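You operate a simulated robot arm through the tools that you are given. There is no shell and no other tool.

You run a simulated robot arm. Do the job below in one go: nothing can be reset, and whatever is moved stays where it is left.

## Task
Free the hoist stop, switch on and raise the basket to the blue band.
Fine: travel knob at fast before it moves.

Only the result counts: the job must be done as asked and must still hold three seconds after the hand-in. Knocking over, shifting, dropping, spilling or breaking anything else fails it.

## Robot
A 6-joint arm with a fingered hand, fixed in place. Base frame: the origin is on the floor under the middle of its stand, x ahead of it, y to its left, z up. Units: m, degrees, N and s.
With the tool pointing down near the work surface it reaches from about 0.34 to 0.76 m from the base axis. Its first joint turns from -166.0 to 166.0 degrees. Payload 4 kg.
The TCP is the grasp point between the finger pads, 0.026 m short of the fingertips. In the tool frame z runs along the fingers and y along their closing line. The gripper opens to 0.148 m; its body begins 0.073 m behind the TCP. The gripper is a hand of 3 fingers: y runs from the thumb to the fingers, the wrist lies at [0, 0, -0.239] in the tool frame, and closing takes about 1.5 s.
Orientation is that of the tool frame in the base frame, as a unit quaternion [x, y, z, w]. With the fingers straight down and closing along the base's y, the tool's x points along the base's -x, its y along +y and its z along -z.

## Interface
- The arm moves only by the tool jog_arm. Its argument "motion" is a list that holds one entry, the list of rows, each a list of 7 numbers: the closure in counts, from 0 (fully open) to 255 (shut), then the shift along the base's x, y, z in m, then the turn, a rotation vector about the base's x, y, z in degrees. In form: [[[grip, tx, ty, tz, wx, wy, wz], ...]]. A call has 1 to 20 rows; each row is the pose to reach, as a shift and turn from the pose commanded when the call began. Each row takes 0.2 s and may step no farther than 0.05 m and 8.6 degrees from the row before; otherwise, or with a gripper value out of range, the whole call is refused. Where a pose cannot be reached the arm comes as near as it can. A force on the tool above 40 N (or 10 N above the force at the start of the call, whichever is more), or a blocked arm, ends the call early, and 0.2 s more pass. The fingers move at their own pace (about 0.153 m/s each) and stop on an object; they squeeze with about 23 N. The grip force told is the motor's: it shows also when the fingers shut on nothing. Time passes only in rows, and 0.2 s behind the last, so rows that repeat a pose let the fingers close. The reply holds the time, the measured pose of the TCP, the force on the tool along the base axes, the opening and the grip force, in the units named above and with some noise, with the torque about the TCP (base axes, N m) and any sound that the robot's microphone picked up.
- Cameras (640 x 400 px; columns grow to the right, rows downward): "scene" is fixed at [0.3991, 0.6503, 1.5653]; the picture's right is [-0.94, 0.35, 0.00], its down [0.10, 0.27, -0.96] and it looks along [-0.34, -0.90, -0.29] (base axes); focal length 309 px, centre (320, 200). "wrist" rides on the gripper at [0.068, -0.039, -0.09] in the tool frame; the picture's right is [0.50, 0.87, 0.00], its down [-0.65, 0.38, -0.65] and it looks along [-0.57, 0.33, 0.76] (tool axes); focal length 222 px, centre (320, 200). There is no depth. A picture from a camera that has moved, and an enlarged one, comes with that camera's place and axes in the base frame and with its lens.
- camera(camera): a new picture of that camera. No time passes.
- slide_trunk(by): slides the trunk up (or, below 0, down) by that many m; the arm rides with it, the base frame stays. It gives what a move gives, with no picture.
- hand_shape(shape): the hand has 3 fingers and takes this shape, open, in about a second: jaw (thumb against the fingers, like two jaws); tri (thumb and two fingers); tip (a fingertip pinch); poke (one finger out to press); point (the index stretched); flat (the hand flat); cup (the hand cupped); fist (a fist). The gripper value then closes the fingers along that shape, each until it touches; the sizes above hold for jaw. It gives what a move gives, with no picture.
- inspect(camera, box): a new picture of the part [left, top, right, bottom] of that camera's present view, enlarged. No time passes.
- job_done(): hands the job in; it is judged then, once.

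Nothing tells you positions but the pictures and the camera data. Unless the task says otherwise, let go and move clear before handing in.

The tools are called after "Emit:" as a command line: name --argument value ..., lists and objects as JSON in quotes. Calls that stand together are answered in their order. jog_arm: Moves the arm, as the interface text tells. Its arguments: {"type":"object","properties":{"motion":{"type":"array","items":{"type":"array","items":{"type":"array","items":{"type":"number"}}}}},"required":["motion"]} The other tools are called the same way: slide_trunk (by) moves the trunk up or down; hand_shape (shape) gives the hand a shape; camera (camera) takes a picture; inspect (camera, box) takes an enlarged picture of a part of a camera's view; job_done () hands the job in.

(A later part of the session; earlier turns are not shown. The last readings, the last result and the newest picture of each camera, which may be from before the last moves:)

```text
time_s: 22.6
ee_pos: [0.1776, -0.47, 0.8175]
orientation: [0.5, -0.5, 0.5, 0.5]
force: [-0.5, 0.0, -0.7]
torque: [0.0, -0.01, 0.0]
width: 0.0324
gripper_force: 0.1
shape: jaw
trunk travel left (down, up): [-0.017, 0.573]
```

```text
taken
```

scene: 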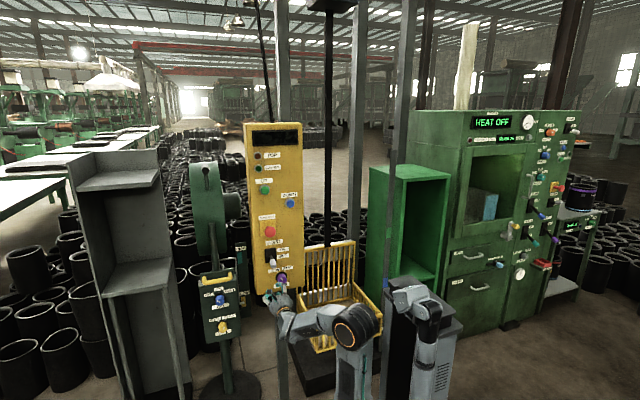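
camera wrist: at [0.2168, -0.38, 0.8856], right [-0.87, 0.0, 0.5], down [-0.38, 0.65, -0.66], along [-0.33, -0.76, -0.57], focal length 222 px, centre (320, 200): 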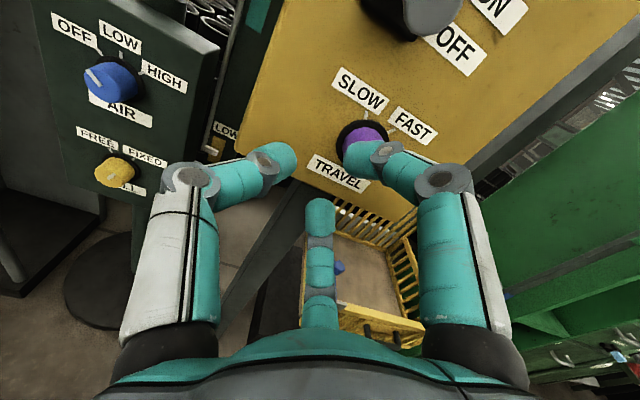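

The basket and its lift are now fully visible in the scene picture. I take closer looks at it, the gauge post and the knob.

Emit:
inspect --camera "scene" --box '[280, 200, 440, 370]'

Emit:
inspect --camera "scene" --box '[360, 140, 440, 300]'

Emit:
inspect --camera "wrist" --box '[280, 60, 440, 180]'

Emit:
inspect --camera "wrist" --box '[290, 180, 560, 360]'

```text
2.35 times, centred on (360, 285) of scene
camera zoom: at [0.3991, 0.6503, 1.5653], right [-0.94, 0.35, 0.0], down [0.1, 0.27, -0.96], along [-0.34, -0.9, -0.29], focal length 728 px, centre (226, 0)
```

zoom: 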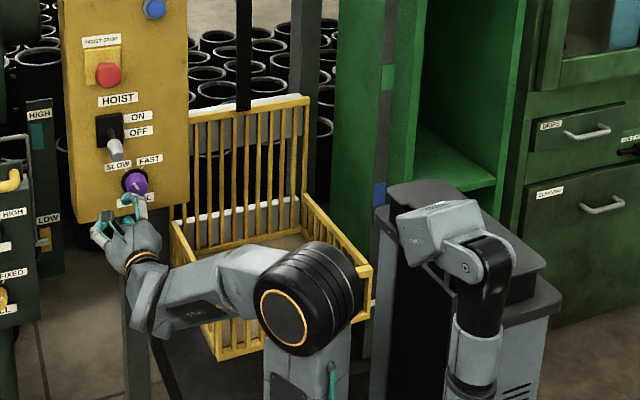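

```text
2.50 times, centred on (400, 220) of scene
camera zoom: at [0.3991, 0.6503, 1.5653], right [-0.94, 0.35, 0.0], down [0.1, 0.27, -0.96], along [-0.34, -0.9, -0.29], focal length 773 px, centre (120, 150)
```

zoom: 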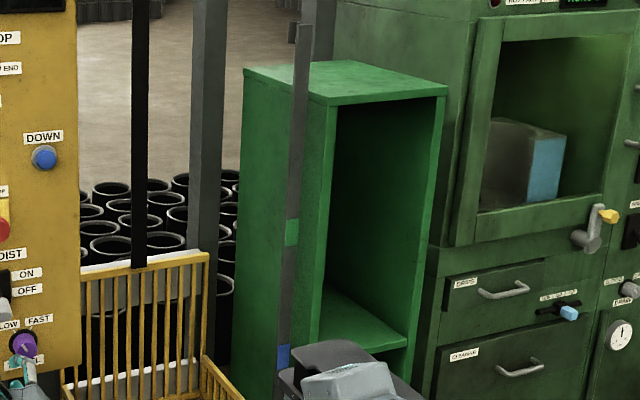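

```text
3.33 times, centred on (360, 120) of wrist
camera zoom: at [0.2168, -0.38, 0.8856], right [-0.87, 0.0, 0.5], down [-0.38, 0.65, -0.66], along [-0.33, -0.76, -0.57], focal length 740 px, centre (187, 467)
```

zoom: 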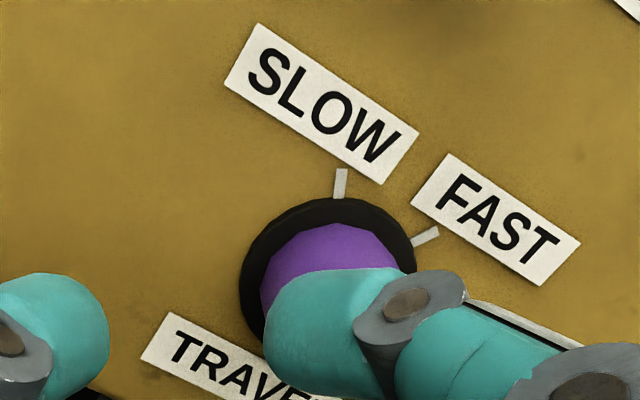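

```text
2.22 times, centred on (425, 270) of wrist
camera zoom: at [0.2168, -0.38, 0.8856], right [-0.87, 0.0, 0.5], down [-0.38, 0.65, -0.66], along [-0.33, -0.76, -0.57], focal length 494 px, centre (87, 44)
```

zoom: 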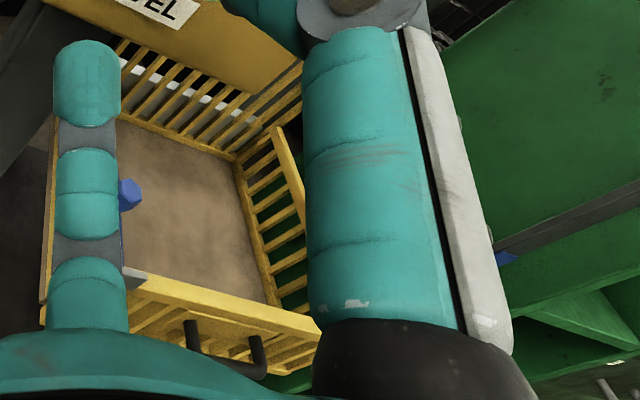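

The knob pointer is at SLOW, with FAST about 60 degrees clockwise; knob axis near (0.127, z 0.818). The blue band is on the post to the right of the basket, near z 0.63, with the basket rim now around 0.42. I move in front of the knob with the fingers open.

Emit:
jog_arm --motion '[[[200, -0.015, -0.008, 0, 0, 0, 0], [85, -0.03, -0.016, 0, 0, 0, 0], [85, -0.045, -0.022, 0, 0, 0, 0], [85, -0.0505, -0.025, 0, 0, 0, 0], [85, -0.0505, -0.025, 0, 0, 0, 0]]]'

Emit:
camera --camera "wrist"

Emit:
inspect --camera "scene" --box '[240, 230, 320, 330]'

```text
time_s: 23.8
ee_pos: [0.1258, -0.4974, 0.8178]
orientation: [-0.498, 0.502, -0.5, -0.5]
force: [0.5, -0.4, -0.5]
torque: [0.01, 0.0, -0.03]
width: 0.0982
gripper_force: 0.0
shape: jaw
trunk travel left (down, up): [-0.017, 0.573]
```

```text
taken
camera wrist: at [0.166, -0.4068, 0.8852], right [-0.87, 0.0, 0.5], down [-0.38, 0.65, -0.66], along [-0.33, -0.76, -0.57], focal length 222 px, centre (320, 200)
```

wrist: 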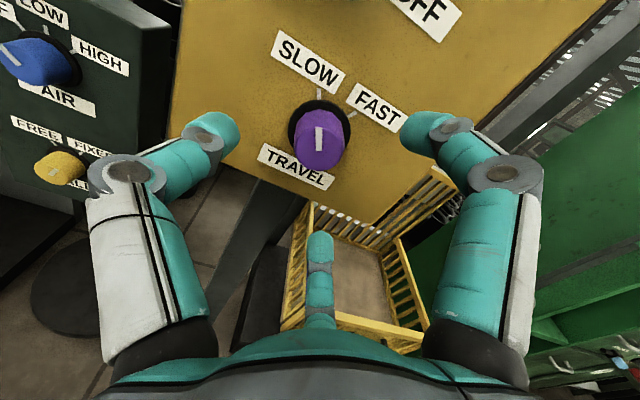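

```text
4.00 times, centred on (280, 280) of scene
camera zoom: at [0.3991, 0.6503, 1.5653], right [-0.94, 0.35, 0.0], down [0.1, 0.27, -0.96], along [-0.34, -0.9, -0.29], focal length 1238 px, centre (480, -120)
```

zoom: 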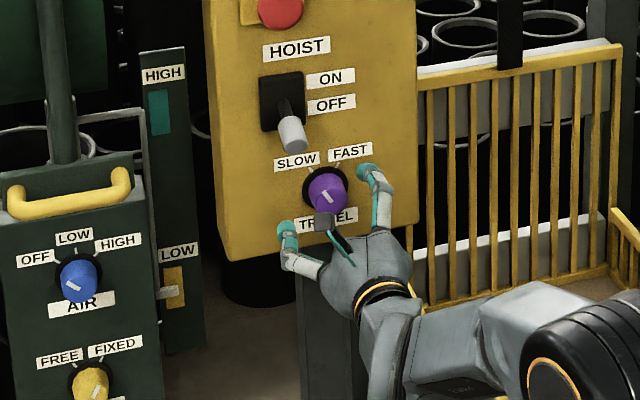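

The knob sits centred between the fingers with its mark toward SLOW. I move forward over it and close.

Emit:
jog_arm --motion '[[[85, 0.002, -0.015, 0.001, 0, 0, 0], [85, 0.002, -0.03, 0.001, 0, 0, 0], [85, 0.002, -0.042, 0.001, 0, 0, 0], [85, 0.002, -0.05, 0.001, 0, 0, 0], [85, 0.002, -0.05, 0.001, 0, 0, 0], [255, 0.002, -0.05, 0.001, 0, 0, 0], [255, 0.002, -0.05, 0.001, 0, 0, 0], [255, 0.002, -0.05, 0.001, 0, 0, 0], [255, 0.002, -0.05, 0.001, 0, 0, 0], [255, 0.002, -0.05, 0.001, 0, 0, 0], [255, 0.002, -0.05, 0.001, 0, 0, 0]]]'

Emit:
camera --camera "wrist"

Emit:
inspect --camera "scene" --box '[240, 230, 320, 330]'

```text
time_s: 26.2
ee_pos: [0.1273, -0.5456, 0.8181]
orientation: [0.5, -0.5, 0.5, 0.5]
force: [-0.5, -3.9, 2.6]
torque: [-0.03, -0.04, 0.02]
width: 0.0304
gripper_force: 22.9
shape: jaw
trunk travel left (down, up): [-0.017, 0.573]
```

```text
taken
camera wrist: at [0.1679, -0.4548, 0.8856], right [-0.87, 0.0, 0.5], down [-0.38, 0.65, -0.66], along [-0.33, -0.76, -0.57], focal length 222 px, centre (320, 200)
```

wrist: 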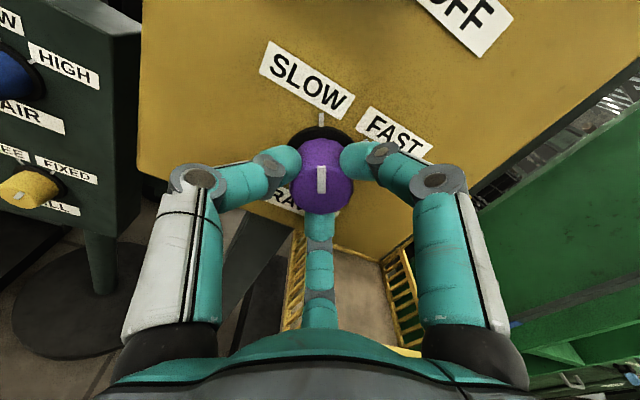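

```text
4.00 times, centred on (280, 280) of scene
camera zoom: at [0.3991, 0.6503, 1.5653], right [-0.94, 0.35, 0.0], down [0.1, 0.27, -0.96], along [-0.34, -0.9, -0.29], focal length 1238 px, centre (480, -120)
```

zoom: 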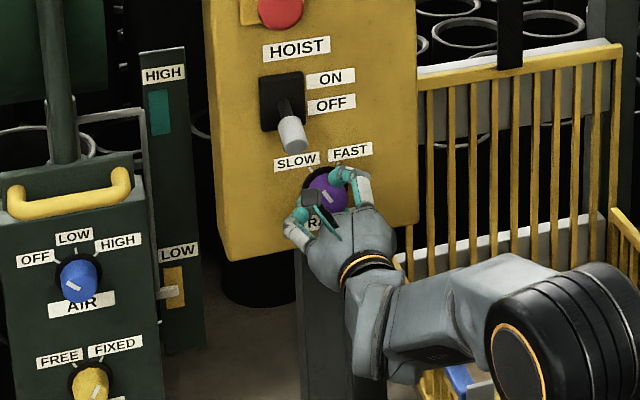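

The knob is held at 22.9 N. I turn it clockwise by about 62 degrees toward FAST.

Emit:
jog_arm --motion '[[[255, 0, 0, 0, 0, -7, 0], [255, 0, 0, 0, 0, -14, 0], [255, 0, 0, 0, 0, -21, 0], [255, 0, 0, 0, 0, -28, 0], [255, 0, 0, 0, 0, -35, 0], [255, 0, 0, 0, 0, -42, 0], [255, 0, 0, 0, 0, -49, 0], [255, 0, 0, 0, 0, -56, 0], [255, 0, 0, 0, 0, -62, 0]]]'

Emit:
camera --camera "wrist"

Emit:
inspect --camera "scene" --box '[240, 230, 320, 330]'

```text
time_s: 28.2
ee_pos: [0.127, -0.545, 0.8194]
orientation: [-0.168, 0.687, -0.686, -0.17]
force: [-14.3, -5.7, -1.5]
torque: [-0.05, 0.08, -0.35]
width: 0.0295
gripper_force: 23.1
shape: jaw
trunk travel left (down, up): [-0.017, 0.573]
```

```text
taken
camera wrist: at [0.0872, -0.4548, 0.885], right [-0.84, 0.0, -0.54], down [0.41, 0.65, -0.64], along [0.35, -0.76, -0.55], focal length 222 px, centre (320, 200)
```

wrist: 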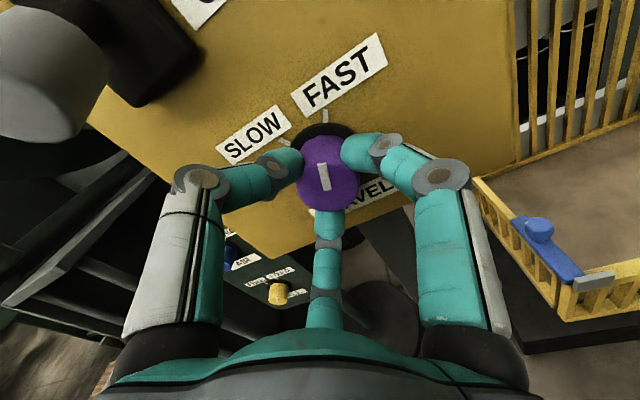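

```text
4.00 times, centred on (280, 280) of scene
camera zoom: at [0.3991, 0.6503, 1.5653], right [-0.94, 0.35, 0.0], down [0.1, 0.27, -0.96], along [-0.34, -0.9, -0.29], focal length 1238 px, centre (480, -120)
```

zoom: 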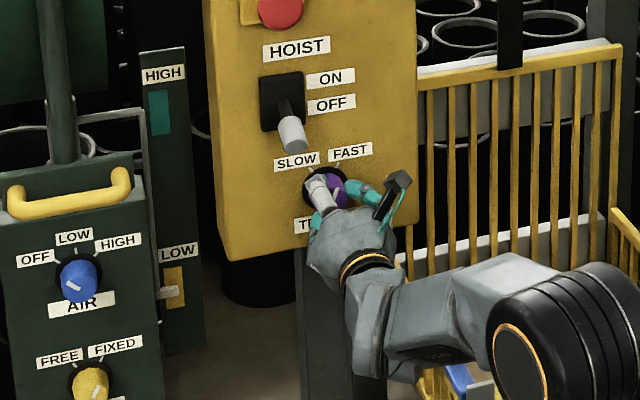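

The mark has turned with the hand; I zoom in to judge whether it truly points at the FAST tick.

Emit:
inspect --camera "wrist" --box '[250, 80, 410, 220]'

Emit:
inspect --camera "scene" --box '[268, 255, 308, 290]'

```text
2.86 times, centred on (330, 150) of wrist
camera zoom: at [0.0872, -0.4548, 0.885], right [-0.84, 0.0, -0.54], down [0.41, 0.65, -0.64], along [0.35, -0.76, -0.55], focal length 635 px, centre (291, 343)
```

zoom: 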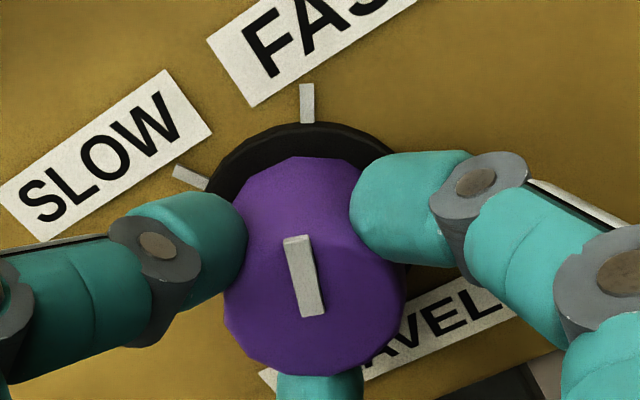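

```text
11.43 times, centred on (288, 272) of scene
camera zoom: at [0.3991, 0.6503, 1.5653], right [-0.94, 0.35, 0.0], down [0.1, 0.27, -0.96], along [-0.34, -0.9, -0.29], focal length 3536 px, centre (686, -629)
```

zoom: 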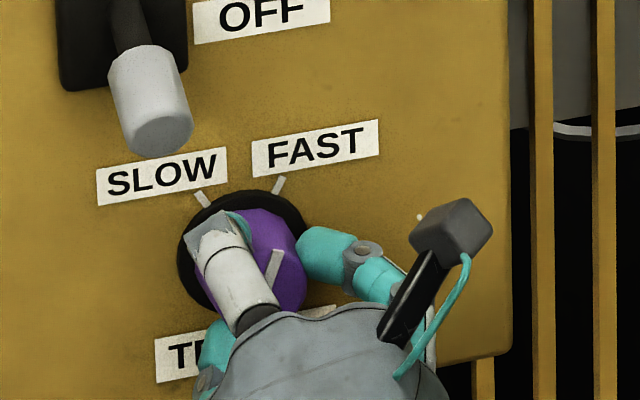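

The mark is about 10 degrees short of the FAST tick, so I turn a bit further.

Emit:
jog_arm --motion '[[[255, 0, 0, 0, 0, -5, 0], [255, 0, 0, 0, 0, -10, 0], [255, 0, 0, 0, 0, -15, 0], [255, 0, 0, 0, 0, -15, 0]]]'

Emit:
inspect --camera "wrist" --box '[250, 80, 410, 220]'

Emit:
inspect --camera "scene" --box '[268, 255, 308, 290]'

```text
time_s: 29.2
ee_pos: [0.1275, -0.5449, 0.8197]
orientation: [-0.079, 0.703, -0.703, -0.079]
force: [-8.1, -7.2, -1.1]
torque: [-0.04, 0.14, -0.25]
width: 0.029
gripper_force: 22.5
shape: jaw
trunk travel left (down, up): [-0.017, 0.573]
```

```text
2.86 times, centred on (330, 150) of wrist
camera zoom: at [0.0713, -0.4549, 0.8719], right [-0.68, 0.0, -0.73], down [0.56, 0.65, -0.51], along [0.48, -0.76, -0.45], focal length 635 px, centre (291, 343)
```

zoom: 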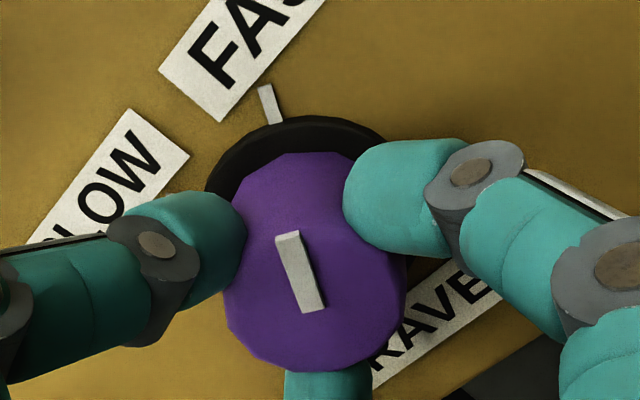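

```text
11.43 times, centred on (288, 272) of scene
camera zoom: at [0.3991, 0.6503, 1.5653], right [-0.94, 0.35, 0.0], down [0.1, 0.27, -0.96], along [-0.34, -0.9, -0.29], focal length 3536 px, centre (686, -629)
```

zoom: 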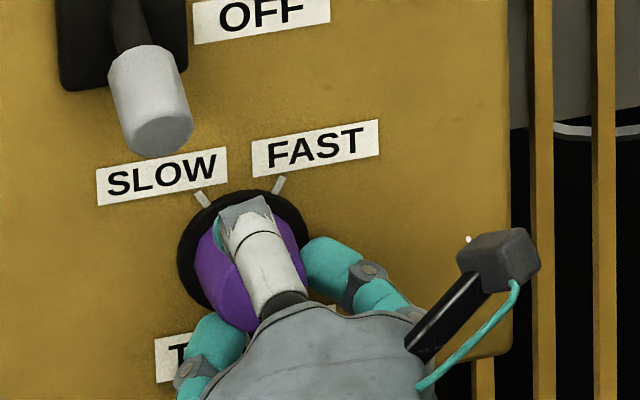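

The mark now lies parallel with the FAST tick. I let go and draw back to check that it stays there.

Emit:
jog_arm --motion '[[[85, 0, 0, 0, 0, 0, 0], [85, 0, 0, 0, 0, 0, 0], [85, 0, 0, 0, 0, 0, 0], [85, 0, 0.015, 0, 0, 0, 0], [85, 0, 0.03, 0, 0, 0, 0], [85, 0, 0.045, 0, 0, 0, 0], [85, 0, 0.055, 0, 0, 0, 0]]]'

Emit:
camera --camera "wrist"

Emit:
inspect --camera "scene" --box '[268, 255, 308, 290]'

```text
time_s: 30.8
ee_pos: [0.1279, -0.4909, 0.8196]
orientation: [-0.08, 0.703, -0.702, -0.079]
force: [-0.4, 0.5, 0.0]
torque: [-0.02, -0.03, -0.03]
width: 0.0985
gripper_force: 0.0
shape: jaw
trunk travel left (down, up): [-0.017, 0.573]
```

```text
taken
camera wrist: at [0.0718, -0.3997, 0.8722], right [-0.68, 0.0, -0.73], down [0.56, 0.65, -0.51], along [0.48, -0.76, -0.45], focal length 222 px, centre (320, 200)
```

wrist: 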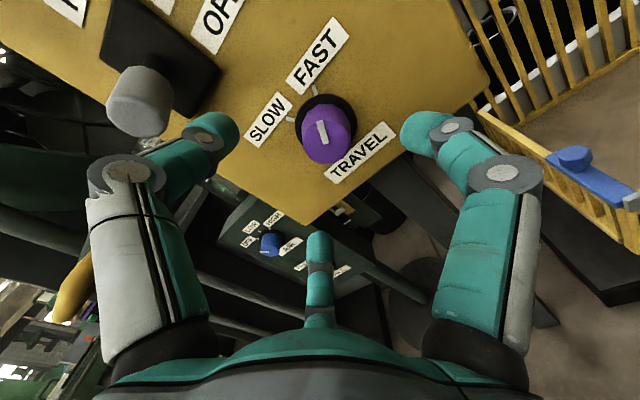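

```text
11.43 times, centred on (288, 272) of scene
camera zoom: at [0.3991, 0.6503, 1.5653], right [-0.94, 0.35, 0.0], down [0.1, 0.27, -0.96], along [-0.34, -0.9, -0.29], focal length 3536 px, centre (686, -629)
```

zoom: 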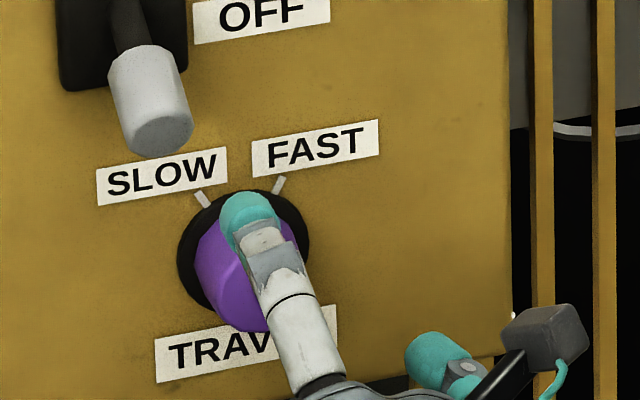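

Emit:
inspect --camera "wrist" --box '[240, 70, 400, 190]'

Emit:
inspect --camera "wrist" --box '[80, 0, 280, 160]'

```text
3.33 times, centred on (320, 130) of wrist
camera zoom: at [0.0718, -0.3997, 0.8722], right [-0.68, 0.0, -0.73], down [0.56, 0.65, -0.51], along [0.48, -0.76, -0.45], focal length 740 px, centre (320, 433)
```

zoom: 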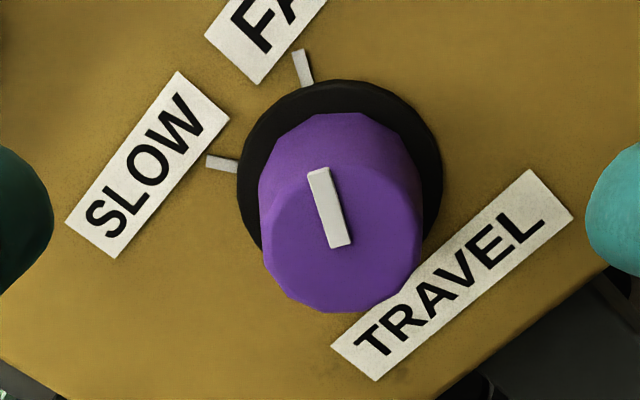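

```text
2.50 times, centred on (180, 80) of wrist
camera zoom: at [0.0718, -0.3997, 0.8722], right [-0.68, 0.0, -0.73], down [0.56, 0.65, -0.51], along [0.48, -0.76, -0.45], focal length 555 px, centre (670, 500)
```

zoom: 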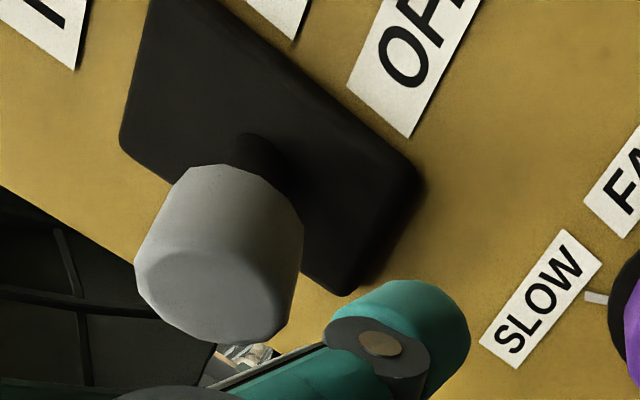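

The knob rests at FAST. Next the HOIST lever (tip end at about (0.169,-0.517,0.912), now down at OFF): I close the fingers, shift below it and will push it up with the trunk.

Emit:
jog_arm --motion '[[[255, 0, 0.005, 0, 0, 0, 0], [255, 0.01, 0.005, 0, 0, 0, 0], [255, 0.025, 0.005, 0, 0, 0, 0], [255, 0.041, 0.003, 0, 0, 0, 0], [255, 0.041, 0, 0, 0, 0, 0], [255, 0.041, 0, 0, 0, 0, 0], [255, 0.041, 0, 0, 0, 0, 0]]]'

Emit:
camera --camera "wrist"

Emit:
inspect --camera "scene" --box '[240, 220, 320, 320]'

```text
time_s: 32.4
ee_pos: [0.1693, -0.4917, 0.8185]
orientation: [-0.079, 0.703, -0.702, -0.079]
force: [-1.2, -1.3, 0.1]
torque: [0.01, 0.03, 0.01]
width: 0.0
gripper_force: 23.5
shape: jaw
trunk travel left (down, up): [-0.017, 0.573]
```

```text
taken
camera wrist: at [0.1133, -0.4015, 0.8716], right [-0.68, 0.0, -0.73], down [0.56, 0.65, -0.51], along [0.48, -0.76, -0.45], focal length 222 px, centre (320, 200)
```

wrist: 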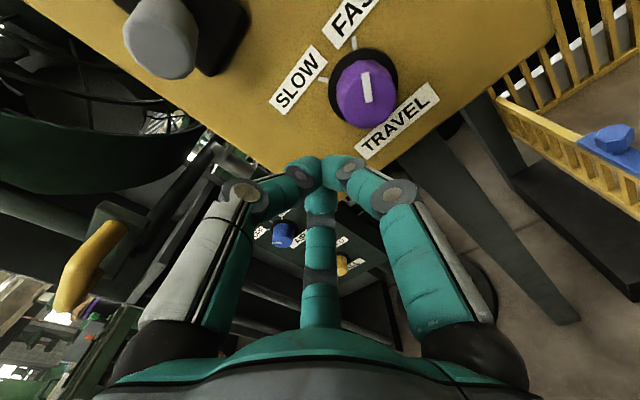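

```text
4.00 times, centred on (280, 270) of scene
camera zoom: at [0.3991, 0.6503, 1.5653], right [-0.94, 0.35, 0.0], down [0.1, 0.27, -0.96], along [-0.34, -0.9, -0.29], focal length 1238 px, centre (480, -80)
```

zoom: 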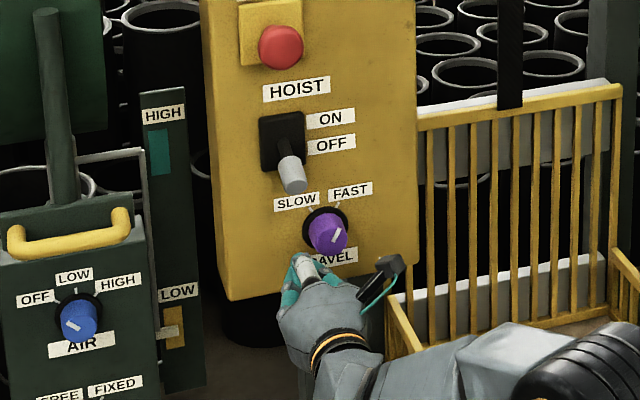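

The mark shows FAST from the scene side too. I advance the closed fingers under the lever, clear of the knob.

Emit:
jog_arm --motion '[[[255, 0, -0.012, 0, 0, 0, 0], [255, 0, -0.024, 0, 0, 0, 0], [255, 0, -0.033, 0, 0, 0, 0], [255, 0, -0.033, 0, 0, 0, 0]]]'

Emit:
slide_trunk --by 0.045

Emit:
camera --camera "wrist"

Emit:
inspect --camera "scene" --box '[240, 220, 320, 320]'

```text
time_s: 33.4
ee_pos: [0.1689, -0.5238, 0.8179]
orientation: [-0.079, 0.703, -0.702, -0.079]
force: [0.5, -0.4, 0.2]
torque: [-0.02, 0.01, 0.04]
width: 0.0
gripper_force: 23.3
shape: jaw
trunk travel left (down, up): [-0.017, 0.573]
```

```text
time_s: 34.3
ee_pos: [0.1689, -0.5241, 0.8628]
orientation: [-0.079, 0.704, -0.702, -0.08]
force: [0.1, 0.5, 0.4]
torque: [-0.04, 0.0, 0.01]
width: 0.0
gripper_force: 22.5
shape: jaw
trunk travel left (down, up): [-0.062, 0.528]
```

```text
taken
camera wrist: at [0.1132, -0.4333, 0.9158], right [-0.68, 0.0, -0.73], down [0.56, 0.65, -0.51], along [0.48, -0.76, -0.45], focal length 222 px, centre (320, 200)
```

wrist: 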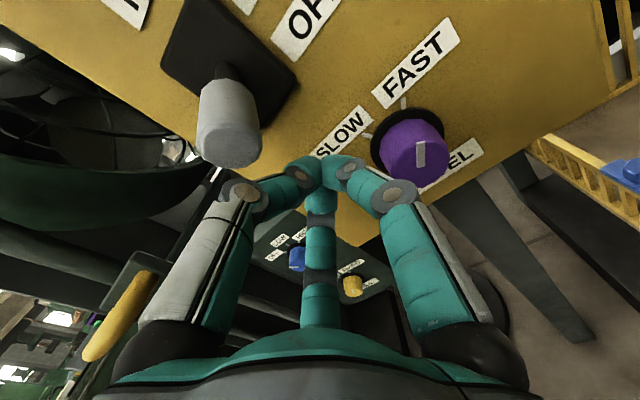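

```text
4.00 times, centred on (280, 270) of scene
camera zoom: at [0.3991, 0.6503, 1.5653], right [-0.94, 0.35, 0.0], down [0.1, 0.27, -0.96], along [-0.34, -0.9, -0.29], focal length 1238 px, centre (480, -80)
```

zoom: 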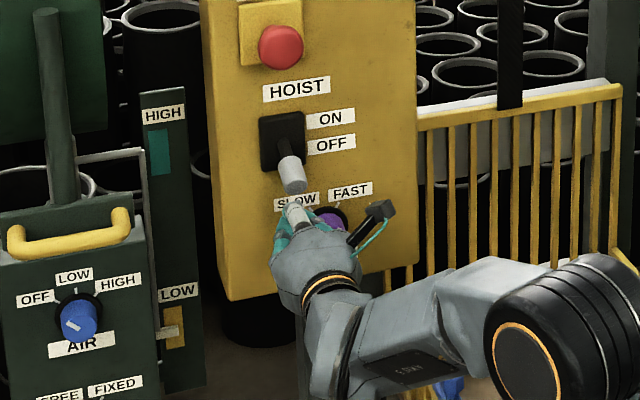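

The lever is just above the fingertips. I raise the trunk a few centimetres to push it up.

Emit:
slide_trunk --by 0.04

Emit:
camera --camera "wrist"

Emit:
inspect --camera "scene" --box '[240, 220, 320, 320]'

```text
time_s: 35.1
ee_pos: [0.1684, -0.5244, 0.903]
orientation: [0.079, -0.703, 0.703, 0.08]
force: [0.0, 0.5, 0.3]
torque: [0.01, 0.02, 0.0]
width: 0.0
gripper_force: 22.9
shape: jaw
trunk travel left (down, up): [-0.102, 0.488]
heard: click
```

```text
taken
camera wrist: at [0.1131, -0.4334, 0.956], right [-0.68, 0.0, -0.73], down [0.56, 0.65, -0.51], along [0.48, -0.76, -0.45], focal length 222 px, centre (320, 200)
```

wrist: 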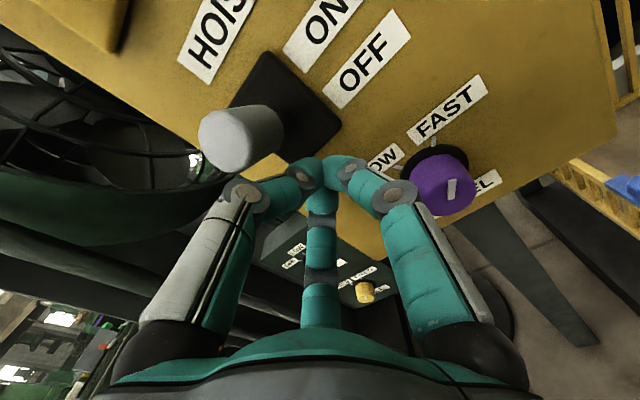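

```text
4.00 times, centred on (280, 270) of scene
camera zoom: at [0.3991, 0.6503, 1.5653], right [-0.94, 0.35, 0.0], down [0.1, 0.27, -0.96], along [-0.34, -0.9, -0.29], focal length 1238 px, centre (480, -80)
```

zoom: 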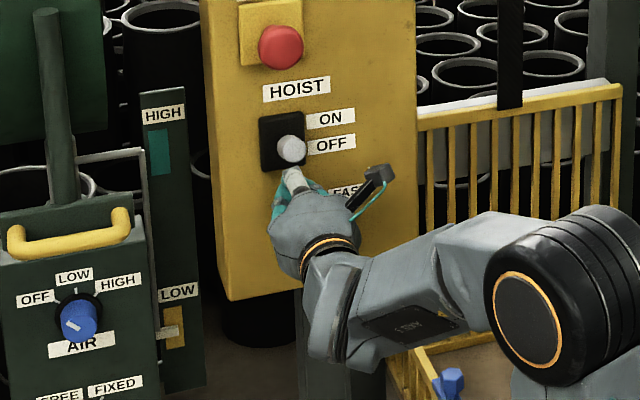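

The lever clicked and its end is now at z 0.956: ON. I draw back and check the panel display and lamps.

Emit:
jog_arm --motion '[[[255, 0, 0.012, 0, 0, 0, 0], [255, 0, 0.024, 0, 0, 0, 0], [255, 0, 0.036, 0, 0, 0, 0], [255, 0, 0.045, 0, 0, 0, 0]]]'

Emit:
camera --camera "scene"

Emit:
inspect --camera "scene" --box '[230, 110, 330, 300]'

Emit:
inspect --camera "scene" --box '[270, 210, 410, 370]'

```text
time_s: 36.1
ee_pos: [0.1681, -0.4776, 0.9044]
orientation: [-0.079, 0.703, -0.702, -0.08]
force: [-0.6, 0.4, 0.1]
torque: [-0.01, 0.01, -0.02]
width: 0.0
gripper_force: 23.3
shape: jaw
trunk travel left (down, up): [-0.102, 0.488]
```

```text
taken
```

scene: 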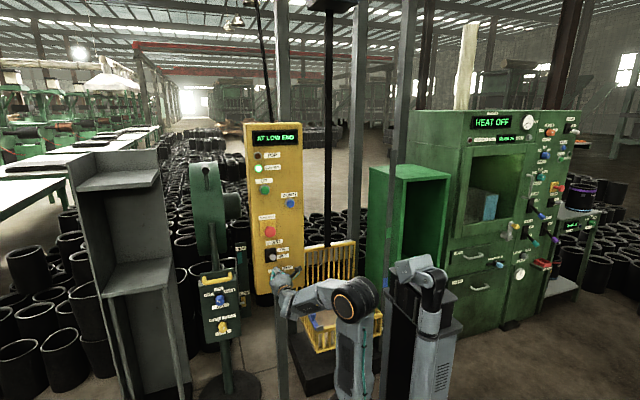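

```text
2.11 times, centred on (280, 205) of scene
camera zoom: at [0.3991, 0.6503, 1.5653], right [-0.94, 0.35, 0.0], down [0.1, 0.27, -0.96], along [-0.34, -0.9, -0.29], focal length 651 px, centre (404, 190)
```

zoom: 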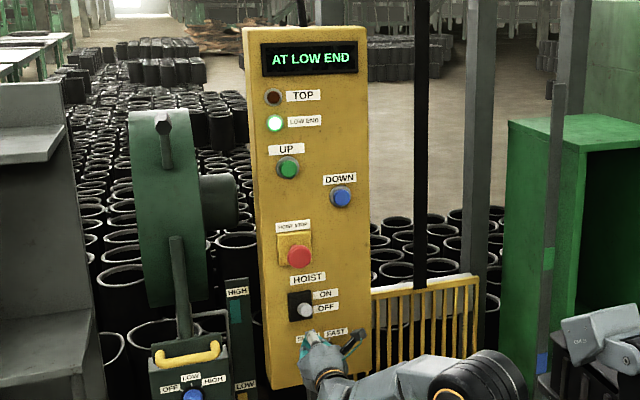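

```text
2.50 times, centred on (340, 290) of scene
camera zoom: at [0.3991, 0.6503, 1.5653], right [-0.94, 0.35, 0.0], down [0.1, 0.27, -0.96], along [-0.34, -0.9, -0.29], focal length 773 px, centre (270, -25)
```

zoom: 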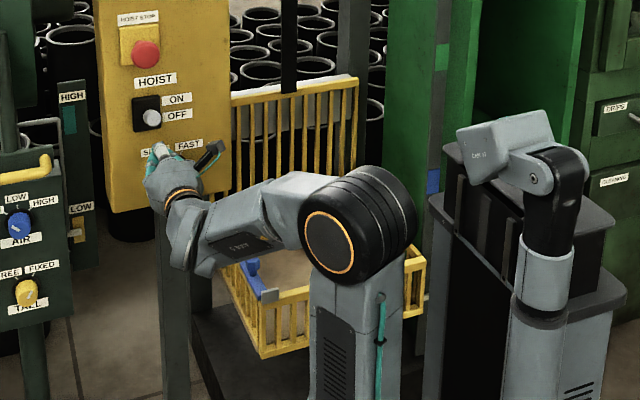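

The display reads AT LOW END with its lamp lit, so the hoist is live and free. Before lifting I look closely at the basket's side beside the gauge post for a pointer.

Emit:
inspect --camera "scene" --box '[355, 265, 415, 335]'

Emit:
inspect --camera "scene" --box '[295, 290, 355, 350]'

Emit:
inspect --camera "scene" --box '[360, 210, 410, 250]'

Emit:
camera --camera "wrist"

```text
5.71 times, centred on (385, 300) of scene
camera zoom: at [0.3991, 0.6503, 1.5653], right [-0.94, 0.35, 0.0], down [0.1, 0.27, -0.96], along [-0.34, -0.9, -0.29], focal length 1768 px, centre (-51, -371)
```

zoom: 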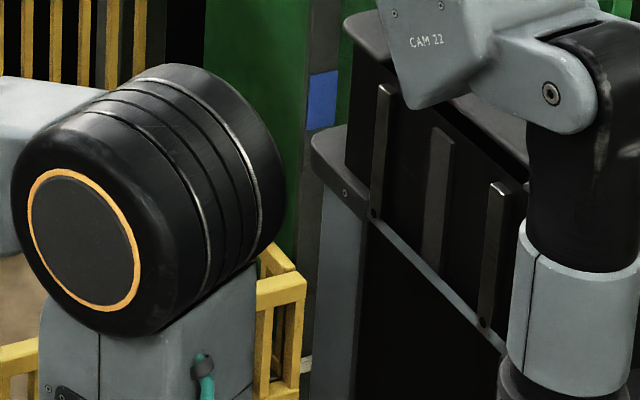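

```text
6.67 times, centred on (325, 320) of scene
camera zoom: at [0.3991, 0.6503, 1.5653], right [-0.94, 0.35, 0.0], down [0.1, 0.27, -0.96], along [-0.34, -0.9, -0.29], focal length 2062 px, centre (287, -600)
```

zoom: 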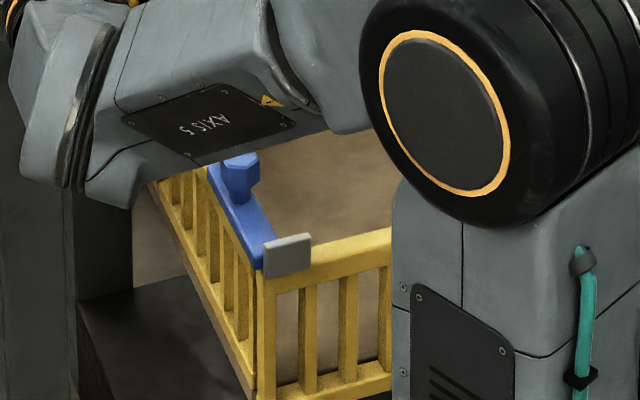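

```text
10.00 times, centred on (385, 230) of scene
camera zoom: at [0.3991, 0.6503, 1.5653], right [-0.94, 0.35, 0.0], down [0.1, 0.27, -0.96], along [-0.34, -0.9, -0.29], focal length 3094 px, centre (-330, -100)
```

zoom: 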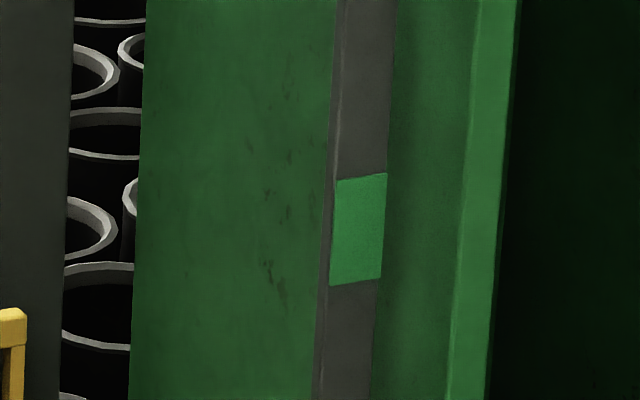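

```text
taken
camera wrist: at [0.1127, -0.3882, 0.9565], right [-0.68, 0.0, -0.73], down [0.55, 0.65, -0.51], along [0.48, -0.76, -0.45], focal length 222 px, centre (320, 200)
```

wrist: 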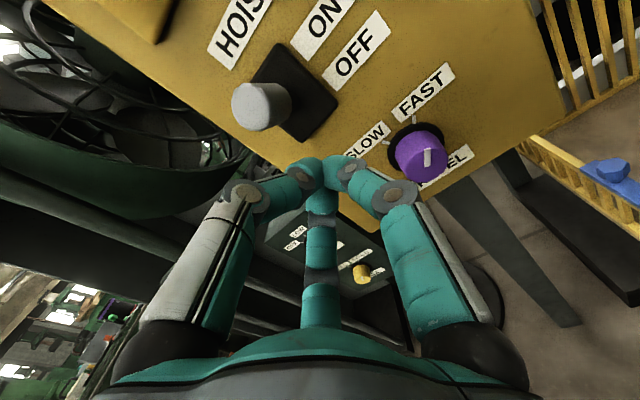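

A small white pointer on the basket's right side rides along the post, now about 47 px below the blue band. I roll the hand about 45 degrees so the wrist camera can see that post, then raise the trunk level with UP (about (0.179,-0.57,1.240)).

Emit:
jog_arm --motion '[[[255, 0.002, 0.002, 0, 0, 7.5, 0], [255, 0.004, 0.004, 0, 0, 15, 0], [255, 0.006, 0.006, 0, 0, 22.5, 0], [255, 0.008, 0.008, 0, 0, 30, 0], [255, 0.01, 0.008, 0, 0, 37.5, 0], [255, 0.011, 0.008, 0, 0, 45, 0]]]'

Emit:
slide_trunk --by 0.15

Emit:
camera --camera "wrist"

Emit:
camera --camera "scene"

```text
time_s: 37.5
ee_pos: [0.1808, -0.4707, 0.9035]
orientation: [-0.342, 0.619, -0.618, -0.343]
force: [0.5, 0.4, -0.3]
torque: [-0.02, -0.01, 0.01]
width: 0.0001
gripper_force: 22.9
shape: jaw
trunk travel left (down, up): [-0.102, 0.488]
```

```text
time_s: 39.3
ee_pos: [0.1795, -0.4703, 1.0515]
orientation: [-0.342, 0.619, -0.619, -0.342]
force: [0.1, -0.7, -1.1]
torque: [-0.04, 0.02, -0.01]
width: 0.0
gripper_force: 22.6
shape: jaw
trunk travel left (down, up): [-0.252, 0.338]
```

```text
taken
camera wrist: at [0.179, -0.3802, 1.13], right [-1.0, 0.0, -0.04], down [0.03, 0.65, -0.76], along [0.02, -0.76, -0.65], focal length 222 px, centre (320, 200)
```

wrist: 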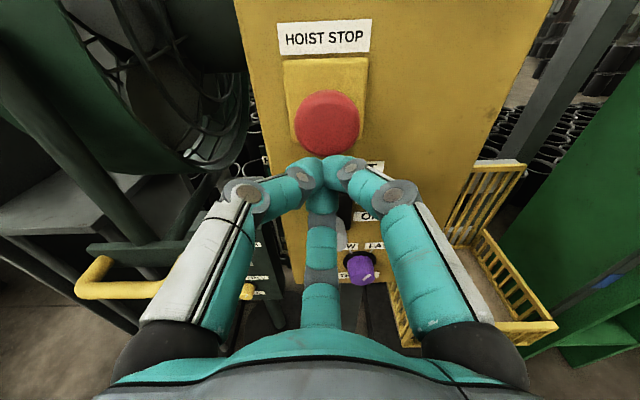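

```text
taken
```

scene: 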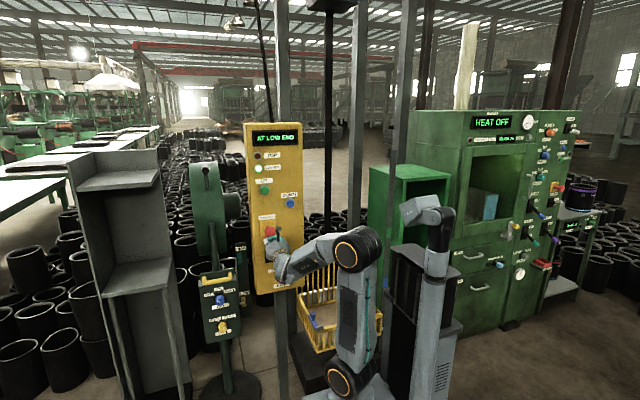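

This view is upright: panel ahead, basket below right and the post with the blue band at the right edge. I raise the trunk the rest of the way to UP's height.

Emit:
slide_trunk --by 0.189

Emit:
camera --camera "wrist"

Emit:
camera --camera "scene"

Emit:
inspect --camera "wrist" --box '[440, 200, 640, 380]'

```text
time_s: 41.4
ee_pos: [0.18, -0.4706, 1.2404]
orientation: [-0.342, 0.619, -0.618, -0.343]
force: [0.8, 0.3, 0.0]
torque: [-0.01, 0.01, -0.02]
width: 0.0
gripper_force: 23.0
shape: jaw
trunk travel left (down, up): [-0.441, 0.149]
```

```text
taken
camera wrist: at [0.179, -0.3802, 1.319], right [-1.0, 0.0, -0.04], down [0.03, 0.65, -0.76], along [0.02, -0.76, -0.65], focal length 222 px, centre (320, 200)
```

wrist: 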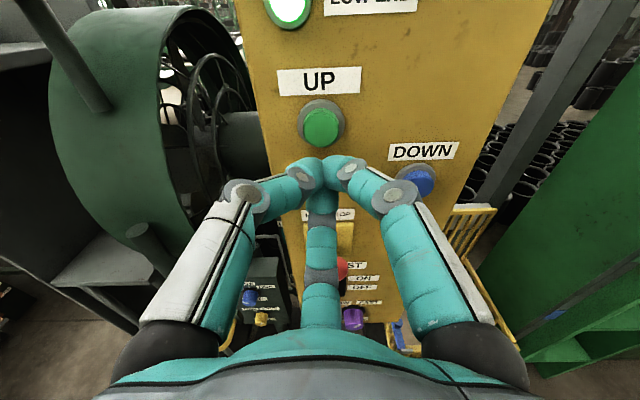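

```text
taken
```

scene: 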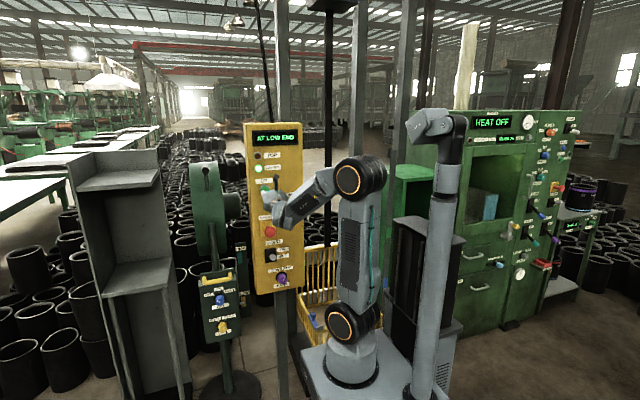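

```text
2.22 times, centred on (540, 290) of wrist
camera zoom: at [0.179, -0.3802, 1.319], right [-1.0, 0.0, -0.04], down [0.03, 0.65, -0.76], along [0.02, -0.76, -0.65], focal length 494 px, centre (-169, 0)
```

zoom: 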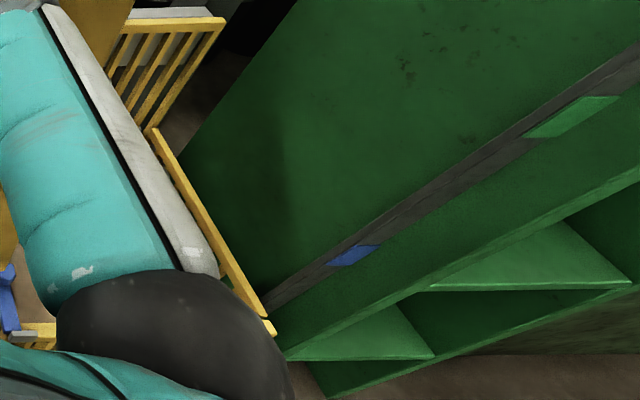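

UP is dead ahead at about (0.180,1.241). I check what the scene camera sees of the pointer and band with the arm here.

Emit:
inspect --camera "scene" --box '[350, 220, 420, 340]'

Emit:
inspect --camera "scene" --box '[365, 270, 405, 340]'

```text
3.33 times, centred on (385, 280) of scene
camera zoom: at [0.3991, 0.6503, 1.5653], right [-0.94, 0.35, 0.0], down [0.1, 0.27, -0.96], along [-0.34, -0.9, -0.29], focal length 1031 px, centre (103, -67)
```

zoom: 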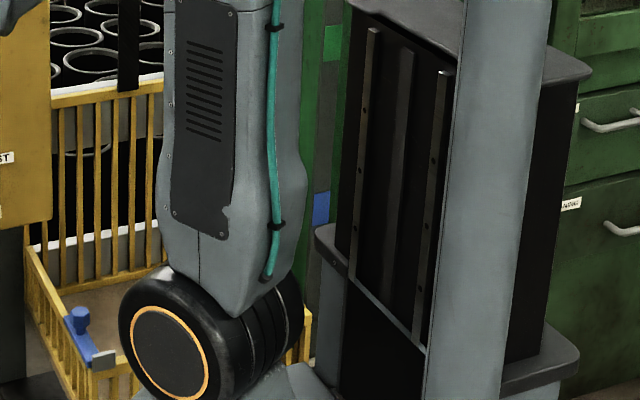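

```text
5.71 times, centred on (385, 305) of scene
camera zoom: at [0.3991, 0.6503, 1.5653], right [-0.94, 0.35, 0.0], down [0.1, 0.27, -0.96], along [-0.34, -0.9, -0.29], focal length 1768 px, centre (-51, -400)
```

zoom: 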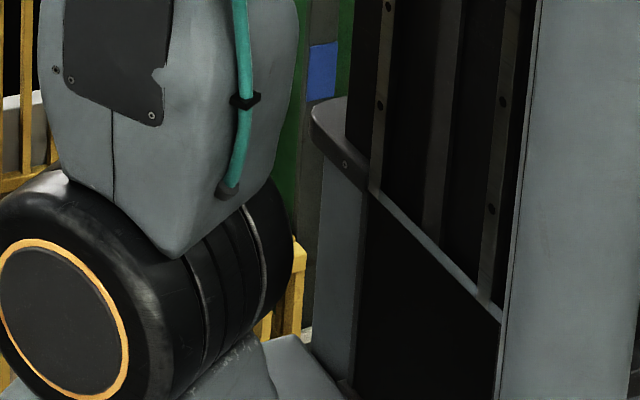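

The white pointer is visible at row 329 and the band at row 282, so the scene camera can watch the lift. I approach UP to just short of contact.

Emit:
jog_arm --motion '[[[255, 0, -0.025, 0.0005, 0, 0, 0], [255, 0, -0.05, 0.0005, 0, 0, 0], [255, 0, -0.062, 0.0005, 0, 0, 0], [255, 0, -0.062, 0.0005, 0, 0, 0]]]'

Emit:
camera --camera "wrist"

Emit:
inspect --camera "scene" --box '[245, 120, 315, 210]'

Emit:
inspect --camera "scene" --box '[365, 270, 405, 340]'

```text
time_s: 42.4
ee_pos: [0.1809, -0.533, 1.2409]
orientation: [-0.341, 0.62, -0.619, -0.342]
force: [0.3, -0.1, 1.0]
torque: [0.03, -0.01, 0.0]
width: 0.0
gripper_force: 22.9
shape: jaw
trunk travel left (down, up): [-0.441, 0.149]
```

```text
taken
camera wrist: at [0.1796, -0.4432, 1.3185], right [-1.0, 0.0, -0.04], down [0.03, 0.65, -0.76], along [0.02, -0.76, -0.65], focal length 222 px, centre (320, 200)
```

wrist: 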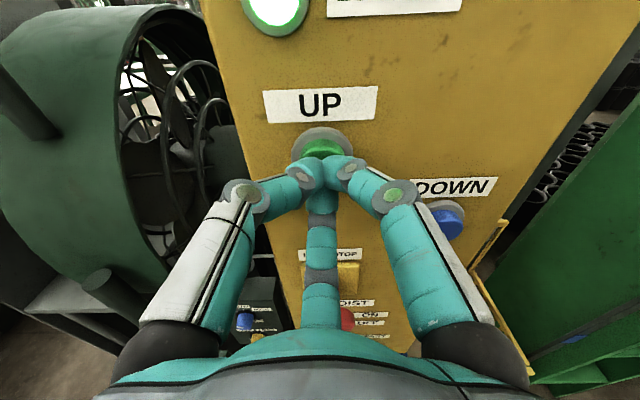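

```text
4.44 times, centred on (280, 165) of scene
camera zoom: at [0.3991, 0.6503, 1.5653], right [-0.94, 0.35, 0.0], down [0.1, 0.27, -0.96], along [-0.34, -0.9, -0.29], focal length 1375 px, centre (498, 356)
```

zoom: 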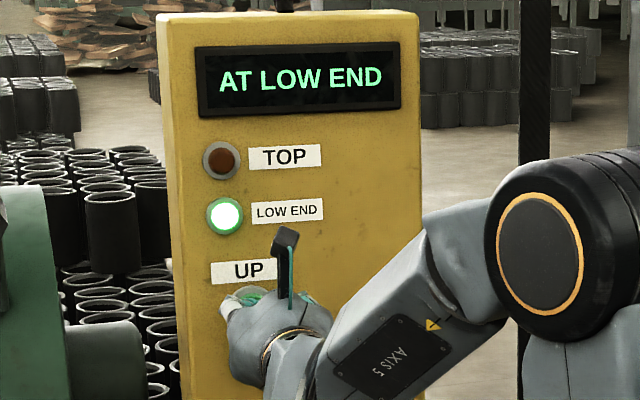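

```text
5.71 times, centred on (385, 305) of scene
camera zoom: at [0.3991, 0.6503, 1.5653], right [-0.94, 0.35, 0.0], down [0.1, 0.27, -0.96], along [-0.34, -0.9, -0.29], focal length 1768 px, centre (-51, -400)
```

zoom: 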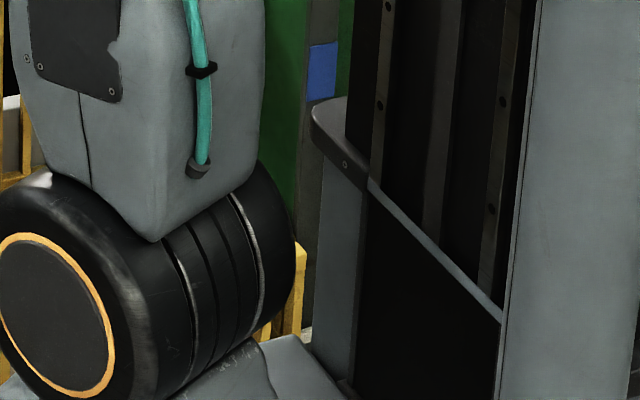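

The fingertips are about a centimetre from the green cap. I give a brief press and let go to learn how the hoist reacts.

Emit:
jog_arm --motion '[[[255, 0, -0.01, 0, 0, 0, 0], [255, 0, -0.017, 0, 0, 0, 0], [255, 0, -0.022, 0, 0, 0, 0], [255, 0, -0.005, 0, 0, 0, 0]]]'

Emit:
inspect --camera "scene" --box '[245, 120, 315, 210]'

Emit:
inspect --camera "scene" --box '[365, 270, 405, 340]'

```text
time_s: 43.4
ee_pos: [0.18, -0.5391, 1.2406]
orientation: [0.343, -0.618, 0.619, 0.343]
force: [-0.5, 0.7, -0.4]
torque: [0.01, 0.04, 0.01]
width: 0.0
gripper_force: 22.9
shape: jaw
trunk travel left (down, up): [-0.441, 0.149]
heard: click
```

```text
4.44 times, centred on (280, 165) of scene
camera zoom: at [0.3991, 0.6503, 1.5653], right [-0.94, 0.35, 0.0], down [0.1, 0.27, -0.96], along [-0.34, -0.9, -0.29], focal length 1375 px, centre (498, 356)
```

zoom: 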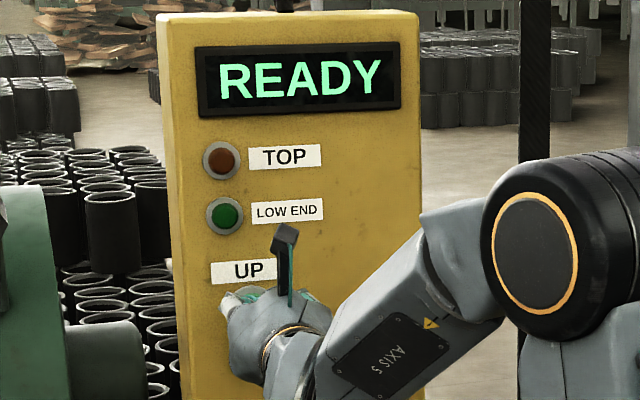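

```text
5.71 times, centred on (385, 305) of scene
camera zoom: at [0.3991, 0.6503, 1.5653], right [-0.94, 0.35, 0.0], down [0.1, 0.27, -0.96], along [-0.34, -0.9, -0.29], focal length 1768 px, centre (-51, -400)
```

zoom: 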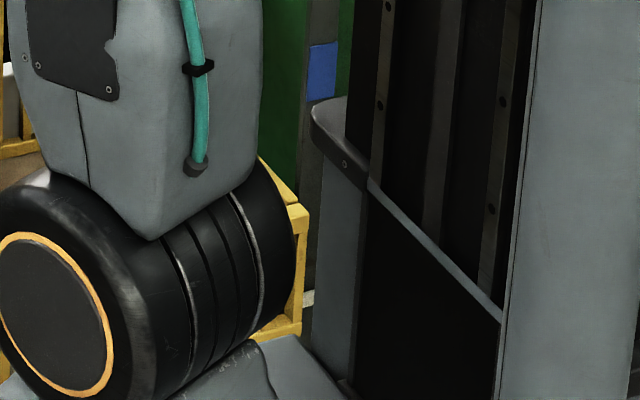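

The hoist runs only while UP is held: display READY, and the basket rose about 37 of the roughly 265 enlarged pixels needed. I hold UP for about a second more.

Emit:
jog_arm --motion '[[[255, 0, -0.012, 0, 0, 0, 0], [255, 0, -0.017, 0, 0, 0, 0], [255, 0, -0.017, 0, 0, 0, 0], [255, 0, -0.017, 0, 0, 0, 0], [255, 0, -0.017, 0, 0, 0, 0], [255, 0, 0, 0, 0, 0, 0]]]'

Emit:
inspect --camera "scene" --box '[245, 120, 315, 210]'

Emit:
inspect --camera "scene" --box '[365, 270, 405, 340]'

Emit:
camera --camera "wrist"

```text
time_s: 44.8
ee_pos: [0.1822, -0.5385, 1.2416]
orientation: [-0.341, 0.619, -0.619, -0.343]
force: [-0.1, 0.9, 0.0]
torque: [-0.02, 0.03, 0.0]
width: 0.0
gripper_force: 23.1
shape: jaw
trunk travel left (down, up): [-0.441, 0.149]
heard: click
```

```text
4.44 times, centred on (280, 165) of scene
camera zoom: at [0.3991, 0.6503, 1.5653], right [-0.94, 0.35, 0.0], down [0.1, 0.27, -0.96], along [-0.34, -0.9, -0.29], focal length 1375 px, centre (498, 356)
```

zoom: 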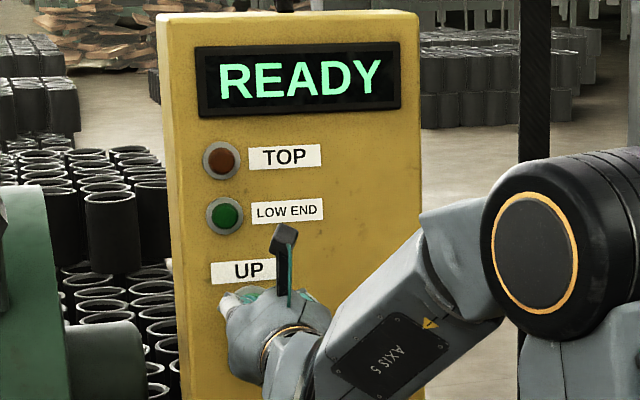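

```text
5.71 times, centred on (385, 305) of scene
camera zoom: at [0.3991, 0.6503, 1.5653], right [-0.94, 0.35, 0.0], down [0.1, 0.27, -0.96], along [-0.34, -0.9, -0.29], focal length 1768 px, centre (-51, -400)
```

zoom: 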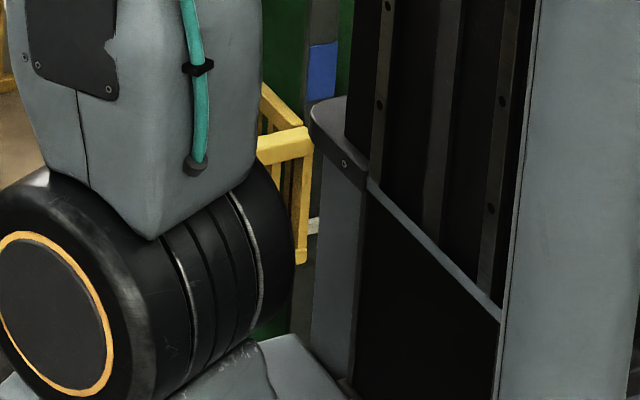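

```text
taken
camera wrist: at [0.1795, -0.4483, 1.3195], right [-1.0, 0.0, -0.04], down [0.03, 0.65, -0.76], along [0.02, -0.76, -0.65], focal length 222 px, centre (320, 200)
```

wrist: 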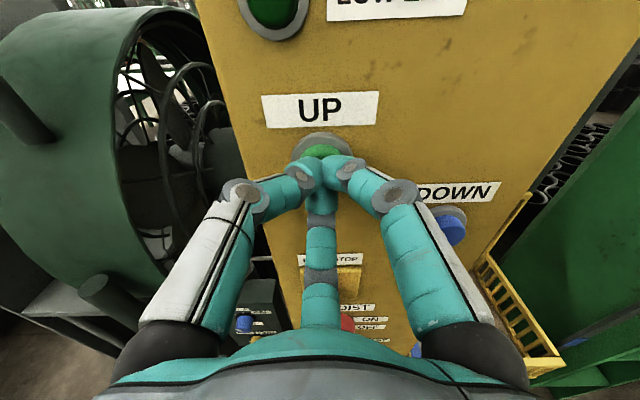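

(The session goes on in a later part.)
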